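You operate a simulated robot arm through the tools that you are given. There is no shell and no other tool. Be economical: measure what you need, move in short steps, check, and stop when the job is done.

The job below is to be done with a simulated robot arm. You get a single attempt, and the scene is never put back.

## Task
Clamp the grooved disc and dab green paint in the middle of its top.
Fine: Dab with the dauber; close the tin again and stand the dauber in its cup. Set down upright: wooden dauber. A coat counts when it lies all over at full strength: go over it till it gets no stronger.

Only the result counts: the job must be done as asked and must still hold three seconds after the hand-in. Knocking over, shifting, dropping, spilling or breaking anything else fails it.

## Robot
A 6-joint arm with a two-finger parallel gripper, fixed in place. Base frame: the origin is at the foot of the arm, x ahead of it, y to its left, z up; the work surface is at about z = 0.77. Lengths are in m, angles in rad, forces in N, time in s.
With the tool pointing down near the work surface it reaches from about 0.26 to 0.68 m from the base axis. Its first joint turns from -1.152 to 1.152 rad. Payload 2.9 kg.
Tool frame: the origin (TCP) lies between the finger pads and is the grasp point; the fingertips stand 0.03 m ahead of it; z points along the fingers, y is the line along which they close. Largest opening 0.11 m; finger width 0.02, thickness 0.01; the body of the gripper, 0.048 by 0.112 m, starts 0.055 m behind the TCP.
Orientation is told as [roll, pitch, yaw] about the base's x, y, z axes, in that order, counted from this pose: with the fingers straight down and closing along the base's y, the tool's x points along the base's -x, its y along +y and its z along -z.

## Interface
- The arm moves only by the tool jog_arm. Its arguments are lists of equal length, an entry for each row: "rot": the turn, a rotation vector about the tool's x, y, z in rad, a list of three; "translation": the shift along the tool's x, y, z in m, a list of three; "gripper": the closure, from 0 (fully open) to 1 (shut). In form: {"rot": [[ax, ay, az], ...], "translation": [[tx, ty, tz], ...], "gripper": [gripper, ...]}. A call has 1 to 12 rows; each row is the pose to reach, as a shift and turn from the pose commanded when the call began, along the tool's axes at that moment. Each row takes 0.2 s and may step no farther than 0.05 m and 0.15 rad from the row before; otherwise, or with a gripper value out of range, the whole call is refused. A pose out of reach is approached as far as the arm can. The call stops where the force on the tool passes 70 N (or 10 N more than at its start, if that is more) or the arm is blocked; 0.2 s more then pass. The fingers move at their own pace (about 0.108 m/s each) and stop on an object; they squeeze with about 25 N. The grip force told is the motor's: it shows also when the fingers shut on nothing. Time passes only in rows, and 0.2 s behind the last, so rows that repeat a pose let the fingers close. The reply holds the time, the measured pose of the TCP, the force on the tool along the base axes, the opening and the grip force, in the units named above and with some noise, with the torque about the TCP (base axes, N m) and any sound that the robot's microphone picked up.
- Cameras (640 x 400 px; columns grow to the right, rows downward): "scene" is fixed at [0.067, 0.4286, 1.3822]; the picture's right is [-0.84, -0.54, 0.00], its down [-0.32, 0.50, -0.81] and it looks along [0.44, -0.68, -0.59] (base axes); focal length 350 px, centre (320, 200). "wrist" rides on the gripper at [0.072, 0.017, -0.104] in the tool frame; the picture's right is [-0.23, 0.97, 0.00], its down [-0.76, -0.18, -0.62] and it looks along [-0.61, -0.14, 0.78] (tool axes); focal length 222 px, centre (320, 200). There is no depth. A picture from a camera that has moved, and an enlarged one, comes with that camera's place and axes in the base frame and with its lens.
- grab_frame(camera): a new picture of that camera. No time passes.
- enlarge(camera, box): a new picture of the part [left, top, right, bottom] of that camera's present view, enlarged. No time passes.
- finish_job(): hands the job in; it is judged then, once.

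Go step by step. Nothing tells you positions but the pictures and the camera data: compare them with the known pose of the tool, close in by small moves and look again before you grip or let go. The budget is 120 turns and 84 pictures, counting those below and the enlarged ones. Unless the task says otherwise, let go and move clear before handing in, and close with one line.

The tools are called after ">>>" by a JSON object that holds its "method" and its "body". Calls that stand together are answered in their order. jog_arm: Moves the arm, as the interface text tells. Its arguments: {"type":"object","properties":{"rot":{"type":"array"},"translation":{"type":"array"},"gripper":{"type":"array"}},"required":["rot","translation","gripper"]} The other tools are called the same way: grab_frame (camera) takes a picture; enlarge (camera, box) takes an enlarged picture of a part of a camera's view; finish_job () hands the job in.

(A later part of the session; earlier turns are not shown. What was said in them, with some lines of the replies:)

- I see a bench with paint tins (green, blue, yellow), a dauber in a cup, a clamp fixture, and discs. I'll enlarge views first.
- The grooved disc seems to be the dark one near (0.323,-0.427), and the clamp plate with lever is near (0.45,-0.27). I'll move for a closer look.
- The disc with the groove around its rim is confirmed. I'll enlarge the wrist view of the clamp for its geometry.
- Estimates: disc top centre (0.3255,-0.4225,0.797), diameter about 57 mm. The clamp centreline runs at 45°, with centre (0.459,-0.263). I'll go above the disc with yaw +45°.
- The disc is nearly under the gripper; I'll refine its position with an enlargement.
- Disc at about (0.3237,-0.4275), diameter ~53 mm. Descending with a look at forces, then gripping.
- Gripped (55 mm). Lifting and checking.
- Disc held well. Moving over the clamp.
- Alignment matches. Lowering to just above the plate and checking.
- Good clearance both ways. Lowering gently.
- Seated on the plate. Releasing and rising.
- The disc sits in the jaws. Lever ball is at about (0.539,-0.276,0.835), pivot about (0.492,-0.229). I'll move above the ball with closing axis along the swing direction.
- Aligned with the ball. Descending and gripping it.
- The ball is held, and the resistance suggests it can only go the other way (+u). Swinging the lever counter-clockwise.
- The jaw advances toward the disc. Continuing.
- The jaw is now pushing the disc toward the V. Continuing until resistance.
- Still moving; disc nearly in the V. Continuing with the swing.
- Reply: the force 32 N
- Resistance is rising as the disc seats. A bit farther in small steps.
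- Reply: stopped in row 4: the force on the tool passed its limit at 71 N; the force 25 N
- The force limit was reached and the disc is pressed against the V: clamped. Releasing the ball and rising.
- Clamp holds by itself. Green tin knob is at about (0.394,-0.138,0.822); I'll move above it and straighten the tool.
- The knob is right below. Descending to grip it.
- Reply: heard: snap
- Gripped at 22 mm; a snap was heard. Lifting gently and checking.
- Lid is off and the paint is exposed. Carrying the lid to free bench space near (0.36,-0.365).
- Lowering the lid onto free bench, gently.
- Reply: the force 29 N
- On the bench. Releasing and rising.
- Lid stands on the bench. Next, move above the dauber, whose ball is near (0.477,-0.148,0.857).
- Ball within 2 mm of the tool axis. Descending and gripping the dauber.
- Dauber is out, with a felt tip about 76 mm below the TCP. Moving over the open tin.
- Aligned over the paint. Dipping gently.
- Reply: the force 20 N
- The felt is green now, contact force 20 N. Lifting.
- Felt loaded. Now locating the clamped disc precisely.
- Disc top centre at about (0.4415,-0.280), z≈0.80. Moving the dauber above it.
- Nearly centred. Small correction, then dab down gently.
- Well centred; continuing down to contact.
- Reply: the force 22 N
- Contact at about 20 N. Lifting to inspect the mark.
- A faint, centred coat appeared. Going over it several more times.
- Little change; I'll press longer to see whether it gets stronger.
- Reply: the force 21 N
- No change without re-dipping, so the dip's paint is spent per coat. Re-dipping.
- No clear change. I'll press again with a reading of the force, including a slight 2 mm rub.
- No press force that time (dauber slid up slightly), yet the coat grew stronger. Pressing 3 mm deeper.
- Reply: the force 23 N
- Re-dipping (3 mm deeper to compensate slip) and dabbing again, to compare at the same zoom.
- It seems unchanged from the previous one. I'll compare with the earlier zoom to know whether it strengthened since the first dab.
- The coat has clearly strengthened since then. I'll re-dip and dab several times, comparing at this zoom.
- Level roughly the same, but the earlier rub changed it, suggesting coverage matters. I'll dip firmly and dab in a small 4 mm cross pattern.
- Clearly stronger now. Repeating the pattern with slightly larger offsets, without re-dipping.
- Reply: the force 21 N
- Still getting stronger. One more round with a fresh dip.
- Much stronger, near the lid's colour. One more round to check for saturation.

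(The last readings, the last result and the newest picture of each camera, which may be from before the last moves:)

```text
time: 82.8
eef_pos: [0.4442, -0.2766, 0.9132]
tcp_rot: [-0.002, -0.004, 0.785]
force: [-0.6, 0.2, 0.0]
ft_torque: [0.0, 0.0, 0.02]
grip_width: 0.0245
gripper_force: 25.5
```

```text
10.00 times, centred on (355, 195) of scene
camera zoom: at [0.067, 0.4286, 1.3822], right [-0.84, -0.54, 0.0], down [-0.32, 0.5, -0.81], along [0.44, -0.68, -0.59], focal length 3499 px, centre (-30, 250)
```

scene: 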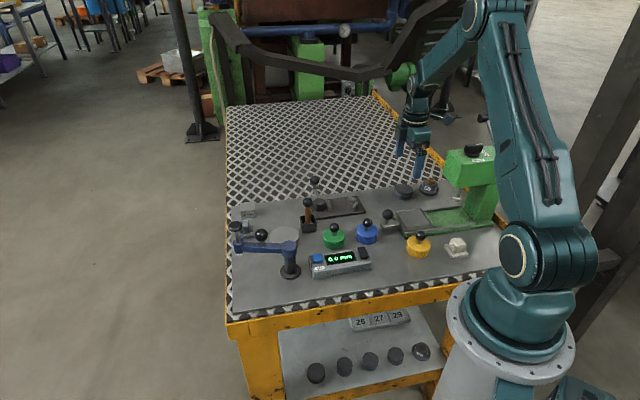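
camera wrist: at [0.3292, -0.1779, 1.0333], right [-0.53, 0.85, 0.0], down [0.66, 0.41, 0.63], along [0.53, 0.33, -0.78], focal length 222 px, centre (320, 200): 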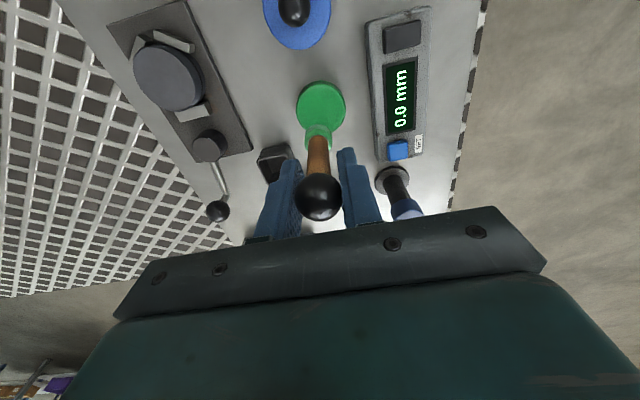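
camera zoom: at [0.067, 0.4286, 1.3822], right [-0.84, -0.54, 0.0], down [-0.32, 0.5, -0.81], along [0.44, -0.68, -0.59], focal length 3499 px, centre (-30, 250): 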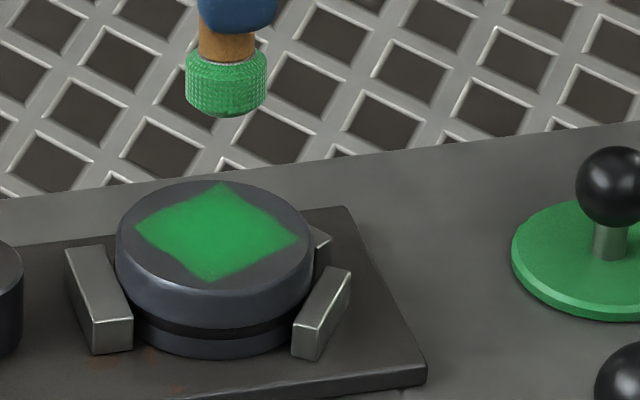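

Looks unchanged, but to be sure it isn't just a dry dauber, one last freshly dipped round between the earlier spots.

>>> {"method": "jog_arm", "body": {"rot": [[0, 0, 0], [0, 0, 0], [0, 0, 0], [0, 0, 0], [0, 0, 0], [0, 0, 0], [0, 0, 0], [0, 0, 0]], "translation": [[-0.0153, 0.0333, 0], [-0.0306, 0.0666, 0], [-0.0458, 0.1, 0], [-0.0611, 0.1332, 0], [-0.0611, 0.1332, 0.03], [-0.0611, 0.1332, 0.056], [-0.0611, 0.1332, 0.0615], [-0.0611, 0.1332, 0.0615]], "gripper": [1, 1, 1, 1, 1, 1, 1, 1]}}

>>> {"method": "jog_arm", "body": {"rot": [[0, 0, 0], [0, 0, 0], [0, 0, 0], [0, 0, 0], [0, 0, 0], [0, 0, 0]], "translation": [[0, 0, -0.02], [0, 0, -0.0615], [0.0153, -0.0333, -0.0615], [0.0306, -0.0666, -0.0615], [0.0458, -0.1, -0.0615], [0.0611, -0.1332, -0.0615]], "gripper": [1, 1, 1, 1, 1, 1]}}

>>> {"method": "jog_arm", "body": {"rot": [[0, 0, 0], [0, 0, 0], [0, 0, 0], [0, 0, 0], [0, 0, 0], [0, 0, 0], [0, 0, 0], [0, 0, 0], [0, 0, 0], [0, 0, 0], [0, 0, 0], [0, 0, 0]], "translation": [[0, 0, 0.03], [0, 0, 0.047], [0.005, 0.005, 0.051], [0.005, 0.005, 0.051], [-0.005, 0.005, 0.045], [-0.005, 0.005, 0.051], [-0.005, 0.005, 0.051], [-0.005, -0.005, 0.045], [-0.005, -0.005, 0.051], [0.005, -0.005, 0.045], [0.005, -0.005, 0.051], [0.005, -0.005, 0.051]], "gripper": [1, 1, 1, 1, 1, 1, 1, 1, 1, 1, 1, 1]}}

>>> {"method": "jog_arm", "body": {"rot": [[0, 0, 0], [0, 0, 0], [0, 0, 0], [0, 0, 0], [0, 0, 0]], "translation": [[-0.005, 0.005, -0.006], [-0.005, 0.005, 0], [-0.005, 0.005, 0], [-0.005, 0.005, -0.01], [-0.005, 0.005, -0.051]], "gripper": [1, 1, 1, 1, 1]}}

>>> {"method": "enlarge", "body": {"camera": "scene", "box": [325, 175, 385, 215]}}

>>> {"method": "enlarge", "body": {"camera": "wrist", "box": [250, 60, 390, 220]}}

```text
time: 84.6
eef_pos: [0.3937, -0.1388, 0.8517]
tcp_rot: [-0.006, -0.005, 0.786]
force: [-3.2, 2.2, 18.2]
ft_torque: [0.05, 0.19, -0.02]
grip_width: 0.0248
gripper_force: 25.1
```

```text
time: 86.0
eef_pos: [0.4426, -0.2789, 0.9158]
tcp_rot: [-0.001, -0.004, 0.784]
force: [0.2, -0.1, -0.2]
ft_torque: [0.0, -0.01, -0.04]
grip_width: 0.0247
gripper_force: 25.3
```

```text
time: 88.6
eef_pos: [0.4432, -0.2835, 0.8636]
tcp_rot: [-0.004, -0.005, 0.784]
force: [-3.6, -0.1, 13.9]
ft_torque: [-0.02, 0.22, 0.0]
grip_width: 0.0245
gripper_force: 24.7
```

```text
time: 89.8
eef_pos: [0.4425, -0.2757, 0.9123]
tcp_rot: [-0.001, -0.003, 0.786]
force: [0.2, 0.0, -1.4]
ft_torque: [0.0, -0.01, 0.02]
grip_width: 0.0245
gripper_force: 25.2
```

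```text
10.00 times, centred on (355, 195) of scene
camera zoom: at [0.067, 0.4286, 1.3822], right [-0.84, -0.54, 0.0], down [-0.32, 0.5, -0.81], along [0.44, -0.68, -0.59], focal length 3499 px, centre (-30, 250)
```

zoom: 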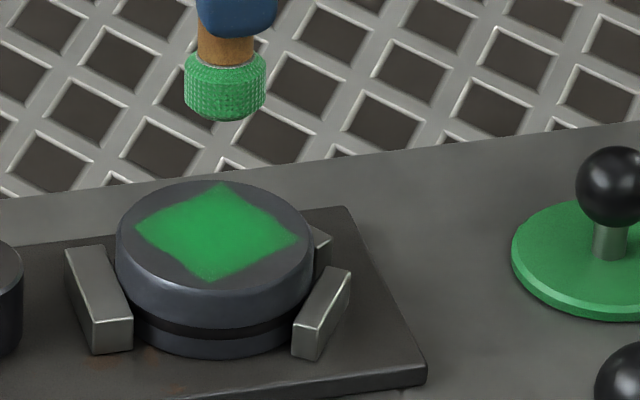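

```text
2.50 times, centred on (320, 140) of wrist
camera zoom: at [0.3811, -0.3142, 1.0153], right [-0.53, 0.85, 0.0], down [0.66, 0.41, 0.63], along [0.53, 0.33, -0.78], focal length 555 px, centre (320, 350)
```

zoom: 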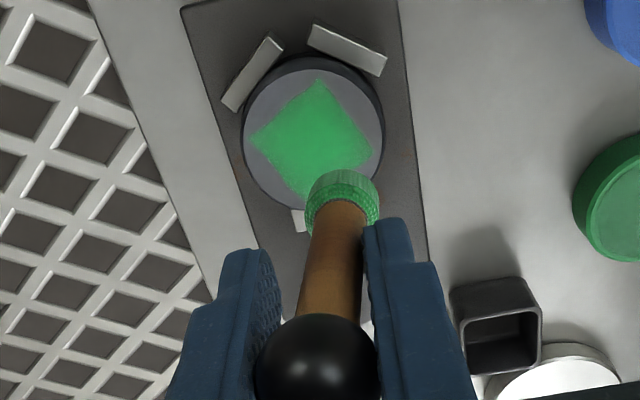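

The coat is saturated. The dauber now leans a little in the grip; I'll bring it above the cup and measure the lean.

>>> {"method": "jog_arm", "body": {"rot": [[0, 0, 0], [0, 0, 0], [0, 0, 0], [0, 0, 0]], "translation": [[-0.02, 0.012, -0.025], [-0.055, 0.033, -0.03], [-0.09, 0.054, -0.03], [-0.1167, 0.0693, -0.03]], "gripper": [1, 1, 1, 1]}}

>>> {"method": "enlarge", "body": {"camera": "scene", "box": [270, 160, 350, 240]}}

>>> {"method": "enlarge", "body": {"camera": "wrist", "box": [240, 60, 400, 220]}}

```text
time: 90.8
eef_pos: [0.4786, -0.144, 0.9448]
tcp_rot: [-0.003, -0.004, 0.786]
force: [0.2, 0.5, -0.5]
ft_torque: [-0.01, 0.02, 0.02]
grip_width: 0.0246
gripper_force: 25.3
```

```text
5.00 times, centred on (310, 200) of scene
camera zoom: at [0.067, 0.4286, 1.3822], right [-0.84, -0.54, 0.0], down [-0.32, 0.5, -0.81], along [0.44, -0.68, -0.59], focal length 1750 px, centre (370, 200)
```

zoom: 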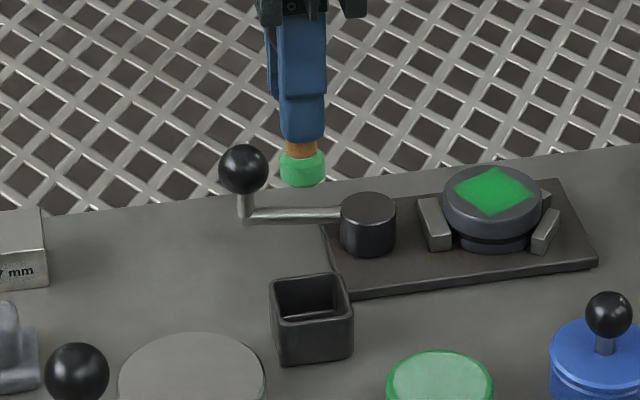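

```text
2.50 times, centred on (320, 140) of wrist
camera zoom: at [0.4166, -0.1822, 1.0464], right [-0.53, 0.85, 0.0], down [0.66, 0.41, 0.63], along [0.53, 0.33, -0.78], focal length 555 px, centre (320, 350)
```

zoom: 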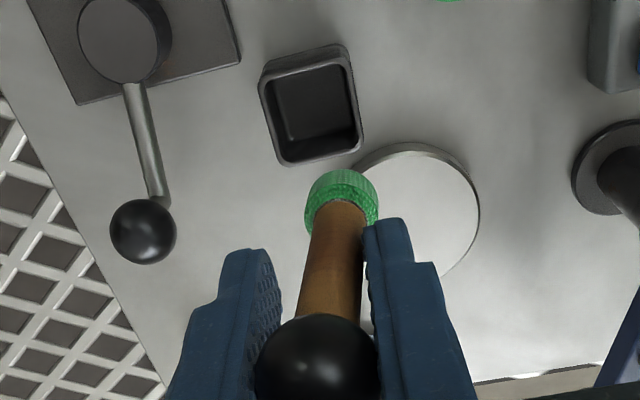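

Lean is about 0.115 rad along the closing axis. I'll tilt the tool to make the dauber vertical and lower it to just above the cup.

>>> {"method": "jog_arm", "body": {"rot": [[0.06, 0, 0], [0.115, 0, 0], [0.115, 0, 0]], "translation": [[0.0043, 0, 0], [0.0043, 0, 0.02], [0.0043, 0, 0.045]], "gripper": [1, 1, 1]}}

>>> {"method": "enlarge", "body": {"camera": "scene", "box": [280, 180, 340, 240]}}

>>> {"method": "enlarge", "body": {"camera": "wrist", "box": [240, 60, 400, 220]}}

```text
time: 91.6
eef_pos: [0.4755, -0.1472, 0.8985]
tcp_rot: [-0.117, -0.004, 0.785]
force: [-0.6, 0.1, -0.9]
ft_torque: [0.0, 0.02, -0.01]
grip_width: 0.0247
gripper_force: 25.0
```

```text
6.67 times, centred on (310, 210) of scene
camera zoom: at [0.067, 0.4286, 1.3822], right [-0.84, -0.54, 0.0], down [-0.32, 0.5, -0.81], along [0.44, -0.68, -0.59], focal length 2333 px, centre (387, 133)
```

zoom: 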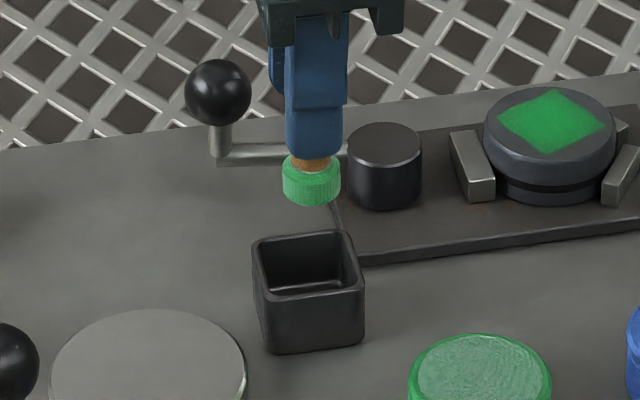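

```text
2.50 times, centred on (320, 140) of wrist
camera zoom: at [0.404, -0.1777, 0.9979], right [-0.52, 0.84, -0.11], down [0.61, 0.46, 0.64], along [0.6, 0.27, -0.76], focal length 555 px, centre (320, 350)
```

zoom: 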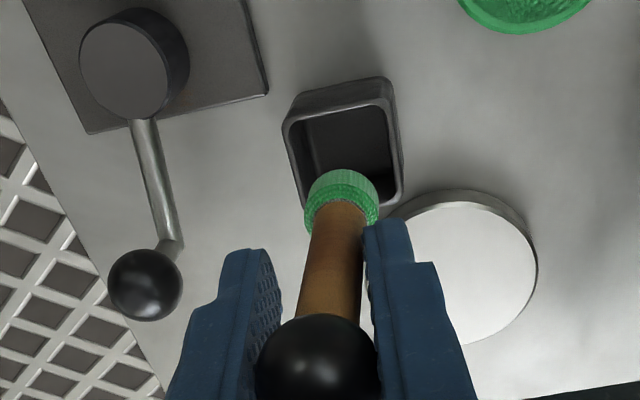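

Felt is over the cup within about 2 mm by both views. Descending into the cup slowly.

>>> {"method": "jog_arm", "body": {"rot": [[0, 0, 0], [0, 0, 0], [0, 0, 0], [0, 0, 0]], "translation": [[0, 0.0023, 0.02], [0, 0.004, 0.034], [0, 0.0047, 0.04], [0, 0.005, 0.043]], "gripper": [1, 1, 1, 1]}}

>>> {"method": "enlarge", "body": {"camera": "scene", "box": [280, 180, 340, 240]}}

```text
time: 92.6
eef_pos: [0.4744, -0.1484, 0.8558]
tcp_rot: [-0.118, -0.002, 0.785]
force: [-0.3, -1.0, -0.9]
ft_torque: [-0.05, 0.01, 0.06]
grip_width: 0.0246
gripper_force: 25.7
```

```text
6.67 times, centred on (310, 210) of scene
camera zoom: at [0.067, 0.4286, 1.3822], right [-0.84, -0.54, 0.0], down [-0.32, 0.5, -0.81], along [0.44, -0.68, -0.59], focal length 2333 px, centre (387, 133)
```

zoom: 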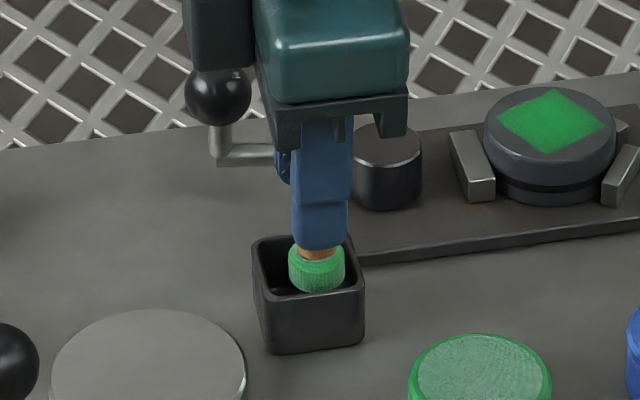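

Felt is entering the cup but 3 mm right in the picture; correcting and continuing down.

>>> {"method": "jog_arm", "body": {"rot": [[0, 0, 0], [0, 0, 0], [0, 0, 0], [0, 0, 0], [0, 0, 0]], "translation": [[-0.003, 0, 0], [-0.003, 0.0006, 0.005], [-0.003, 0.001, 0.009], [-0.003, 0.0013, 0.0115], [-0.003, 0.0013, 0.0115]], "gripper": [1, 1, 1, 1, 1]}}

>>> {"method": "enlarge", "body": {"camera": "scene", "box": [280, 180, 340, 240]}}

```text
time: 93.8
eef_pos: [0.4762, -0.1457, 0.8439]
tcp_rot: [-0.115, -0.002, 0.786]
force: [-0.8, -0.5, -0.5]
ft_torque: [-0.01, 0.01, 0.02]
grip_width: 0.0243
gripper_force: 25.1
```

```text
6.67 times, centred on (310, 210) of scene
camera zoom: at [0.067, 0.4286, 1.3822], right [-0.84, -0.54, 0.0], down [-0.32, 0.5, -0.81], along [0.44, -0.68, -0.59], focal length 2333 px, centre (387, 133)
```

zoom: 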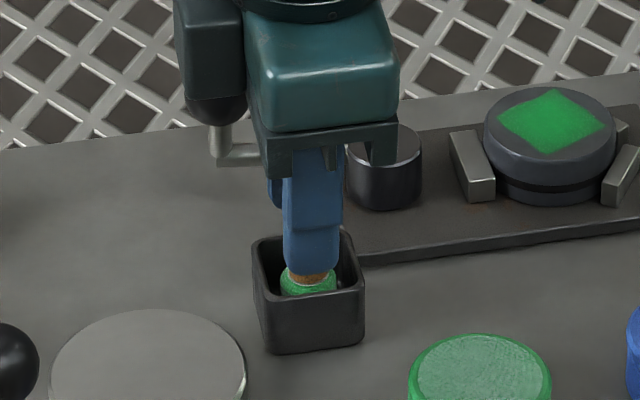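

Centred in the cup; lowering until contact with its floor.

>>> {"method": "jog_arm", "body": {"rot": [[0, 0, 0], [0, 0, 0], [0, 0, 0]], "translation": [[0, 0.0002, 0.002], [0, 0.0005, 0.004], [0, 0.0005, 0.004]], "gripper": [1, 1, 1]}}

>>> {"method": "enlarge", "body": {"camera": "wrist", "box": [240, 60, 400, 220]}}

```text
time: 94.6
eef_pos: [0.4764, -0.1475, 0.8393]
tcp_rot: [-0.116, -0.003, 0.785]
force: [-0.2, -0.6, -0.4]
ft_torque: [-0.03, 0.0, -0.01]
grip_width: 0.0245
gripper_force: 24.9
```

```text
2.50 times, centred on (320, 140) of wrist
camera zoom: at [0.4055, -0.1767, 0.9393], right [-0.52, 0.85, -0.11], down [0.61, 0.46, 0.64], along [0.6, 0.27, -0.76], focal length 555 px, centre (320, 350)
```

zoom: 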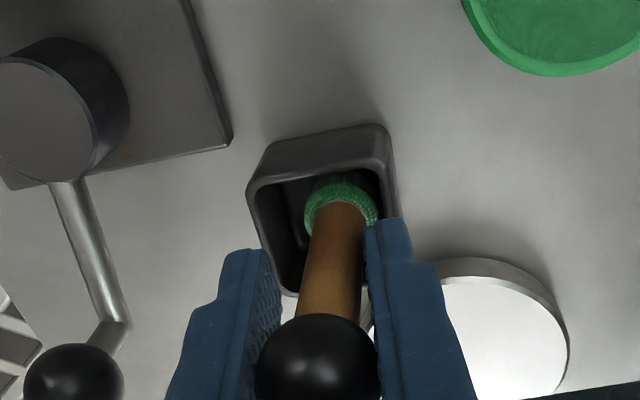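

No contact yet; nudging 2 mm away from the near wall and going down a little more.

>>> {"method": "jog_arm", "body": {"rot": [[0, 0, 0], [0, 0, 0], [0, 0, 0]], "translation": [[0, -0.002, 0], [0, -0.002, 0.002], [0, -0.002, 0.0035]], "gripper": [1, 1, 1]}}

>>> {"method": "enlarge", "body": {"camera": "scene", "box": [290, 195, 330, 235]}}

```text
time: 95.4
eef_pos: [0.4783, -0.1481, 0.8366]
tcp_rot: [-0.118, -0.003, 0.786]
force: [-0.2, 0.3, -0.8]
ft_torque: [-0.02, 0.01, 0.0]
grip_width: 0.0247
gripper_force: 24.6
```

```text
10.00 times, centred on (310, 215) of scene
camera zoom: at [0.067, 0.4286, 1.3822], right [-0.84, -0.54, 0.0], down [-0.32, 0.5, -0.81], along [0.44, -0.68, -0.59], focal length 3499 px, centre (420, 50)
```

zoom: 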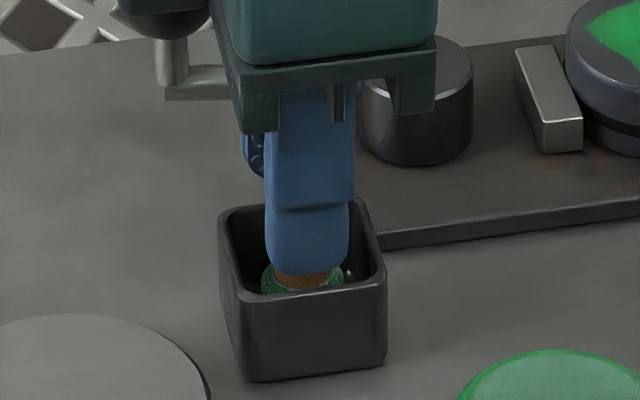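

>>> {"method": "jog_arm", "body": {"rot": [[0, 0, 0], [0, 0, 0]], "translation": [[0, 0.0002, 0.0015], [0, 0.0003, 0.003]], "gripper": [1, 1]}}

```text
time: 96.0
eef_pos: [0.4798, -0.1492, 0.8336]
tcp_rot: [-0.12, -0.006, 0.785]
force: [-5.1, -0.7, 20.9]
ft_torque: [0.13, 0.31, 0.02]
grip_width: 0.0249
gripper_force: 24.8
```

Contact is at the felt's bottom (torque matches a point ~65 mm below). Relieving slightly, then opening and rising.

>>> {"method": "jog_arm", "body": {"rot": [[0, 0, 0], [0, 0, 0], [0, 0, 0]], "translation": [[0, -0.0002, -0.0015], [0, -0.0002, -0.0015], [0, -0.0002, -0.0015]], "gripper": [1, 0.62, 0.62]}}

>>> {"method": "enlarge", "body": {"camera": "scene", "box": [290, 180, 340, 235]}}

>>> {"method": "enlarge", "body": {"camera": "wrist", "box": [240, 60, 400, 220]}}

```text
time: 96.8
eef_pos: [0.4778, -0.1478, 0.8339]
tcp_rot: [-0.117, -0.003, 0.786]
force: [0.5, 0.2, 0.3]
ft_torque: [0.02, 0.01, 0.0]
grip_width: 0.0418
gripper_force: 0.1
```

```text
7.27 times, centred on (315, 208) of scene
camera zoom: at [0.067, 0.4286, 1.3822], right [-0.84, -0.54, 0.0], down [-0.32, 0.5, -0.81], along [0.44, -0.68, -0.59], focal length 2545 px, centre (356, 146)
```

zoom: 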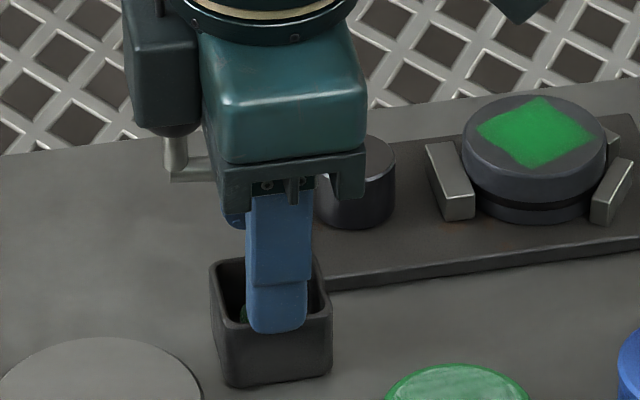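

```text
2.50 times, centred on (320, 140) of wrist
camera zoom: at [0.408, -0.1781, 0.9337], right [-0.52, 0.84, -0.11], down [0.61, 0.46, 0.64], along [0.59, 0.27, -0.76], focal length 555 px, centre (320, 350)
```

zoom: 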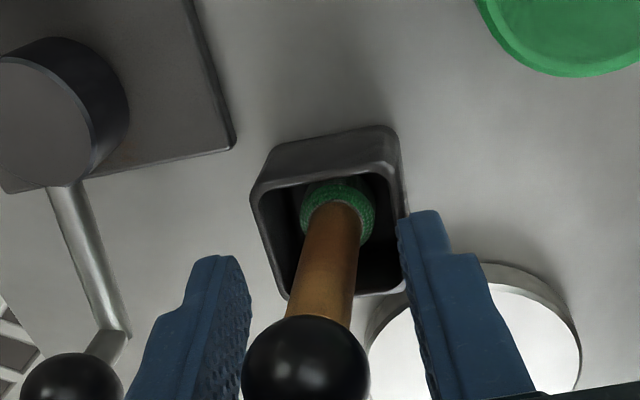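

Released; the dauber stands. Rising straight up and levelling the tool.

>>> {"method": "jog_arm", "body": {"rot": [[0, 0, 0], [0, 0, 0], [0, 0, 0], [-0.06, 0, 0], [-0.117, 0, 0]], "translation": [[0, -0.0023, -0.02], [0, -0.0046, -0.04], [0, -0.0085, -0.075], [0, -0.0127, -0.11], [0, -0.0127, -0.11]], "gripper": [0.62, 0.62, 0.62, 0.55, 0.5]}}

>>> {"method": "enlarge", "body": {"camera": "scene", "box": [270, 170, 370, 250]}}

```text
time: 98.0
eef_pos: [0.4764, -0.1498, 0.9452]
tcp_rot: [0.002, -0.004, 0.785]
force: [-0.6, -0.1, -0.4]
ft_torque: [-0.02, 0.05, -0.01]
grip_width: 0.0551
gripper_force: 0.1
```

```text
5.00 times, centred on (320, 210) of scene
camera zoom: at [0.067, 0.4286, 1.3822], right [-0.84, -0.54, 0.0], down [-0.32, 0.5, -0.81], along [0.44, -0.68, -0.59], focal length 1750 px, centre (320, 150)
```

zoom: 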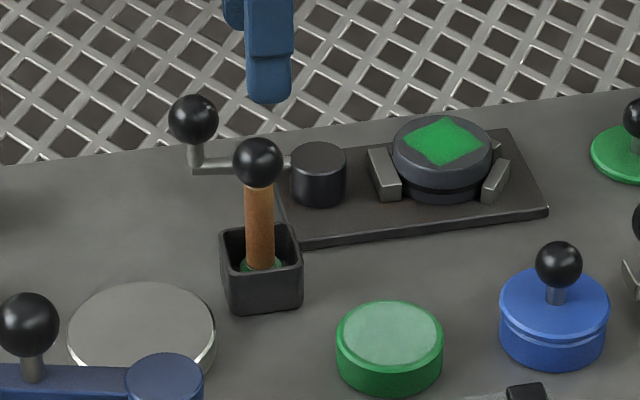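

Dauber stands upright in its cup. Now fetch the lid at (0.360,-0.365).

>>> {"method": "jog_arm", "body": {"rot": [[0, 0, 0], [0, 0, 0], [0, 0, 0], [0, 0, 0], [0, 0, 0], [0, 0, 0]], "translation": [[0.04, -0.012, 0], [0.08, -0.024, 0], [0.12, -0.036, 0], [0.16, -0.048, 0], [0.2, -0.06, 0], [0.2343, -0.07, 0.015]], "gripper": [0.5, 0.5, 0.5, 0.5, 0.5, 0.5]}}

>>> {"method": "grab_frame", "body": {"camera": "wrist"}}

```text
time: 99.4
eef_pos: [0.3613, -0.3626, 0.9295]
tcp_rot: [-0.001, -0.003, 0.784]
force: [0.3, -1.3, -0.6]
ft_torque: [0.0, 0.01, 0.01]
grip_width: 0.055
gripper_force: 0.0
```

```text
3 pictures are left
camera wrist: at [0.299, -0.4015, 1.0322], right [-0.53, 0.85, 0.0], down [0.66, 0.41, 0.63], along [0.53, 0.33, -0.78], focal length 222 px, centre (320, 200)
```

wrist: 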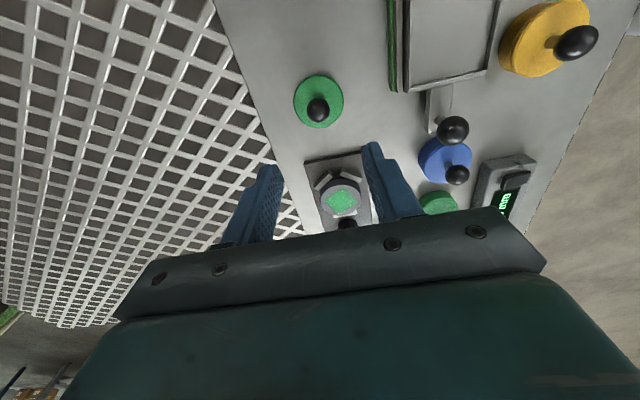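

Only 3 pictures left, so I'll rely on the recorded poses: shifting about 2.5 mm back to the release pose, descending and gripping the lid.

>>> {"method": "jog_arm", "body": {"rot": [[0, 0, 0], [0, 0, 0], [0, 0, 0], [0, 0, 0], [0, 0, 0], [0, 0, 0], [0, 0, 0]], "translation": [[0.0023, -0.0014, 0.045], [0.0023, -0.0014, 0.09], [0.0023, -0.0014, 0.11], [0.0023, -0.0014, 0.1135], [0.0023, -0.0014, 0.1135], [0.0023, -0.0014, 0.1135], [0.0023, -0.0014, 0.1135]], "gripper": [0.5, 0.5, 0.5, 0.5, 1, 1, 1]}}

```text
time: 101.0
eef_pos: [0.3618, -0.3656, 0.8163]
tcp_rot: [0.001, -0.005, 0.785]
force: [-1.0, -0.1, -0.4]
ft_torque: [0.01, -0.01, 0.01]
grip_width: 0.0224
gripper_force: 24.8
```

Gripped. Lifting.

>>> {"method": "jog_arm", "body": {"rot": [[0, 0, 0], [0, 0, 0], [0, 0, 0]], "translation": [[0, 0, -0.02], [0, 0, -0.06], [0, 0, -0.095]], "gripper": [1, 1, 1]}}

>>> {"method": "jog_arm", "body": {"rot": [[0, 0, 0]], "translation": [[0, 0, 0]], "gripper": [1]}}

>>> {"method": "jog_arm", "body": {"rot": [[0, 0, 0]], "translation": [[0, 0, 0]], "gripper": [1]}}

```text
time: 101.8
eef_pos: [0.3614, -0.3661, 0.9125]
tcp_rot: [0.0, -0.002, 0.787]
force: [-0.1, -0.7, -0.8]
ft_torque: [0.01, 0.01, -0.02]
grip_width: 0.0228
gripper_force: 25.4
```

```text
time: 102.2
eef_pos: [0.3622, -0.3664, 0.9121]
tcp_rot: [0.0, -0.003, 0.786]
force: [-0.8, -0.3, -0.6]
ft_torque: [-0.01, -0.01, 0.04]
grip_width: 0.0222
gripper_force: 25.3
```

```text
time: 102.6
eef_pos: [0.3613, -0.366, 0.913]
tcp_rot: [-0.001, -0.003, 0.786]
force: [-0.3, 0.4, -0.2]
ft_torque: [0.0, -0.01, -0.01]
grip_width: 0.0224
gripper_force: 24.7
```

Moving the lid back over the green tin.

>>> {"method": "jog_arm", "body": {"rot": [[0, 0, 0], [0, 0, 0], [0, 0, 0], [0, 0, 0], [0, 0, 0], [0, 0, 0], [0, 0, 0]], "translation": [[-0.0306, 0.023, 0], [-0.0612, 0.046, 0], [-0.0917, 0.069, 0], [-0.1223, 0.092, 0], [-0.1529, 0.115, 0], [-0.1834, 0.138, 0], [-0.1834, 0.138, 0.045]], "gripper": [1, 1, 1, 1, 1, 1, 1]}}

>>> {"method": "jog_arm", "body": {"rot": [[0, 0, 0]], "translation": [[0, 0, 0]], "gripper": [1]}}

>>> {"method": "jog_arm", "body": {"rot": [[0, 0, 0]], "translation": [[0, 0, 0]], "gripper": [1]}}

>>> {"method": "enlarge", "body": {"camera": "scene", "box": [300, 195, 370, 255]}}

```text
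time: 104.2
eef_pos: [0.394, -0.1379, 0.8669]
tcp_rot: [0.0, -0.003, 0.785]
force: [0.5, 0.2, -0.8]
ft_torque: [-0.02, -0.01, 0.04]
grip_width: 0.0226
gripper_force: 25.6
```

```text
time: 104.6
eef_pos: [0.3927, -0.1394, 0.8687]
tcp_rot: [-0.001, -0.003, 0.784]
force: [0.7, -0.3, -0.2]
ft_torque: [-0.01, 0.0, 0.0]
grip_width: 0.0223
gripper_force: 24.9
```

```text
time: 105.0
eef_pos: [0.3933, -0.1388, 0.8676]
tcp_rot: [0.0, -0.003, 0.787]
force: [-0.5, -0.1, -0.7]
ft_torque: [0.0, -0.01, 0.0]
grip_width: 0.0222
gripper_force: 24.8
```

```text
6.67 times, centred on (335, 225) of scene
camera zoom: at [0.067, 0.4286, 1.3822], right [-0.84, -0.54, 0.0], down [-0.32, 0.5, -0.81], along [0.44, -0.68, -0.59], focal length 2333 px, centre (220, 33)
```

zoom: 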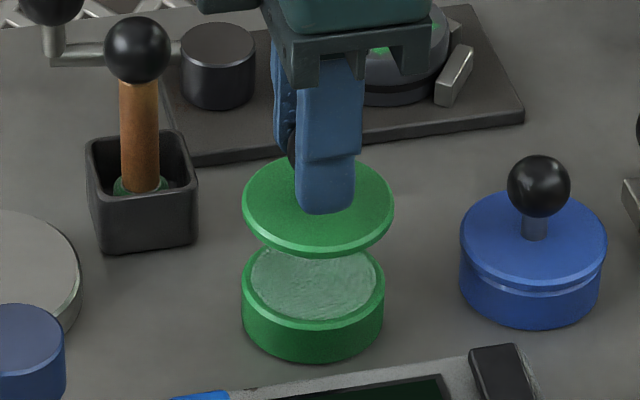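

Aligned to under 1 mm. Lowering and pressing the lid on.

>>> {"method": "jog_arm", "body": {"rot": [[0, 0, 0], [0, 0, 0], [0, 0, 0], [0, 0, 0]], "translation": [[0.0004, 0, 0.015], [0.0004, 0, 0.024], [0.0004, 0, 0.028], [0.0004, 0, 0.03]], "gripper": [1, 1, 1, 1]}}

```text
time: 106.0
eef_pos: [0.3942, -0.1387, 0.8378]
tcp_rot: [0.0, -0.003, 0.785]
force: [0.5, -0.4, 0.0]
ft_torque: [-0.01, 0.02, -0.01]
grip_width: 0.0222
gripper_force: 25.1
```

>>> {"method": "jog_arm", "body": {"rot": [[0, 0, 0], [0, 0, 0], [0, 0, 0]], "translation": [[0, 0, 0.001], [0, 0, 0.002], [0, 0, 0.003]], "gripper": [1, 1, 1]}}

```text
time: 106.8
eef_pos: [0.393, -0.1372, 0.8351]
tcp_rot: [0.0, -0.007, 0.787]
force: [-2.1, 15.4, 24.1]
ft_torque: [0.28, 0.07, -0.03]
grip_width: 0.0225
gripper_force: 24.9
heard: snap
```

A snap: the lid is on. Opening and rising clear, then checking.

>>> {"method": "jog_arm", "body": {"rot": [[0, 0, 0], [0, 0, 0], [0, 0, 0], [0, 0, 0], [0, 0, 0], [0, 0, 0]], "translation": [[0, 0, 0], [0, 0, 0], [0, 0, -0.03], [0, 0, -0.07], [0, 0, -0.11], [0, 0, -0.15]], "gripper": [0.5, 0.5, 0.5, 0.5, 0.5, 0.5]}}

>>> {"method": "enlarge", "body": {"camera": "scene", "box": [290, 170, 390, 255]}}

```text
time: 108.2
eef_pos: [0.3916, -0.1394, 0.9843]
tcp_rot: [0.0, -0.003, 0.785]
force: [-0.5, 0.0, 0.1]
ft_torque: [-0.01, -0.03, 0.0]
grip_width: 0.0551
gripper_force: 0.1
```

```text
4.71 times, centred on (340, 212) of scene
camera zoom: at [0.0669, 0.4286, 1.3822], right [-0.84, -0.54, 0.0], down [-0.32, 0.5, -0.81], along [0.44, -0.68, -0.59], focal length 1647 px, centre (226, 141)
```

zoom: 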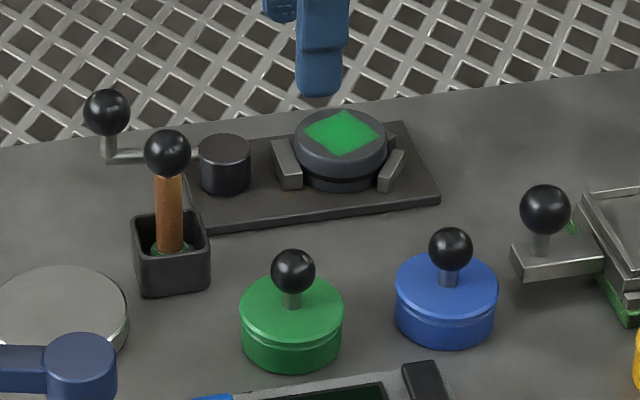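

The green tin is closed flush, the dauber stands in its cup, and the disc is clamped with a full green coat in the middle. The arm is clear, so I'm handing in.

>>> {"method": "finish_job", "body": {}}

```text
The job is handed in.
```

I clamped the grooved disc, dabbed green paint in the middle of its top until the coat got no stronger, snapped the tin shut again and stood the dauber upright in its cup.
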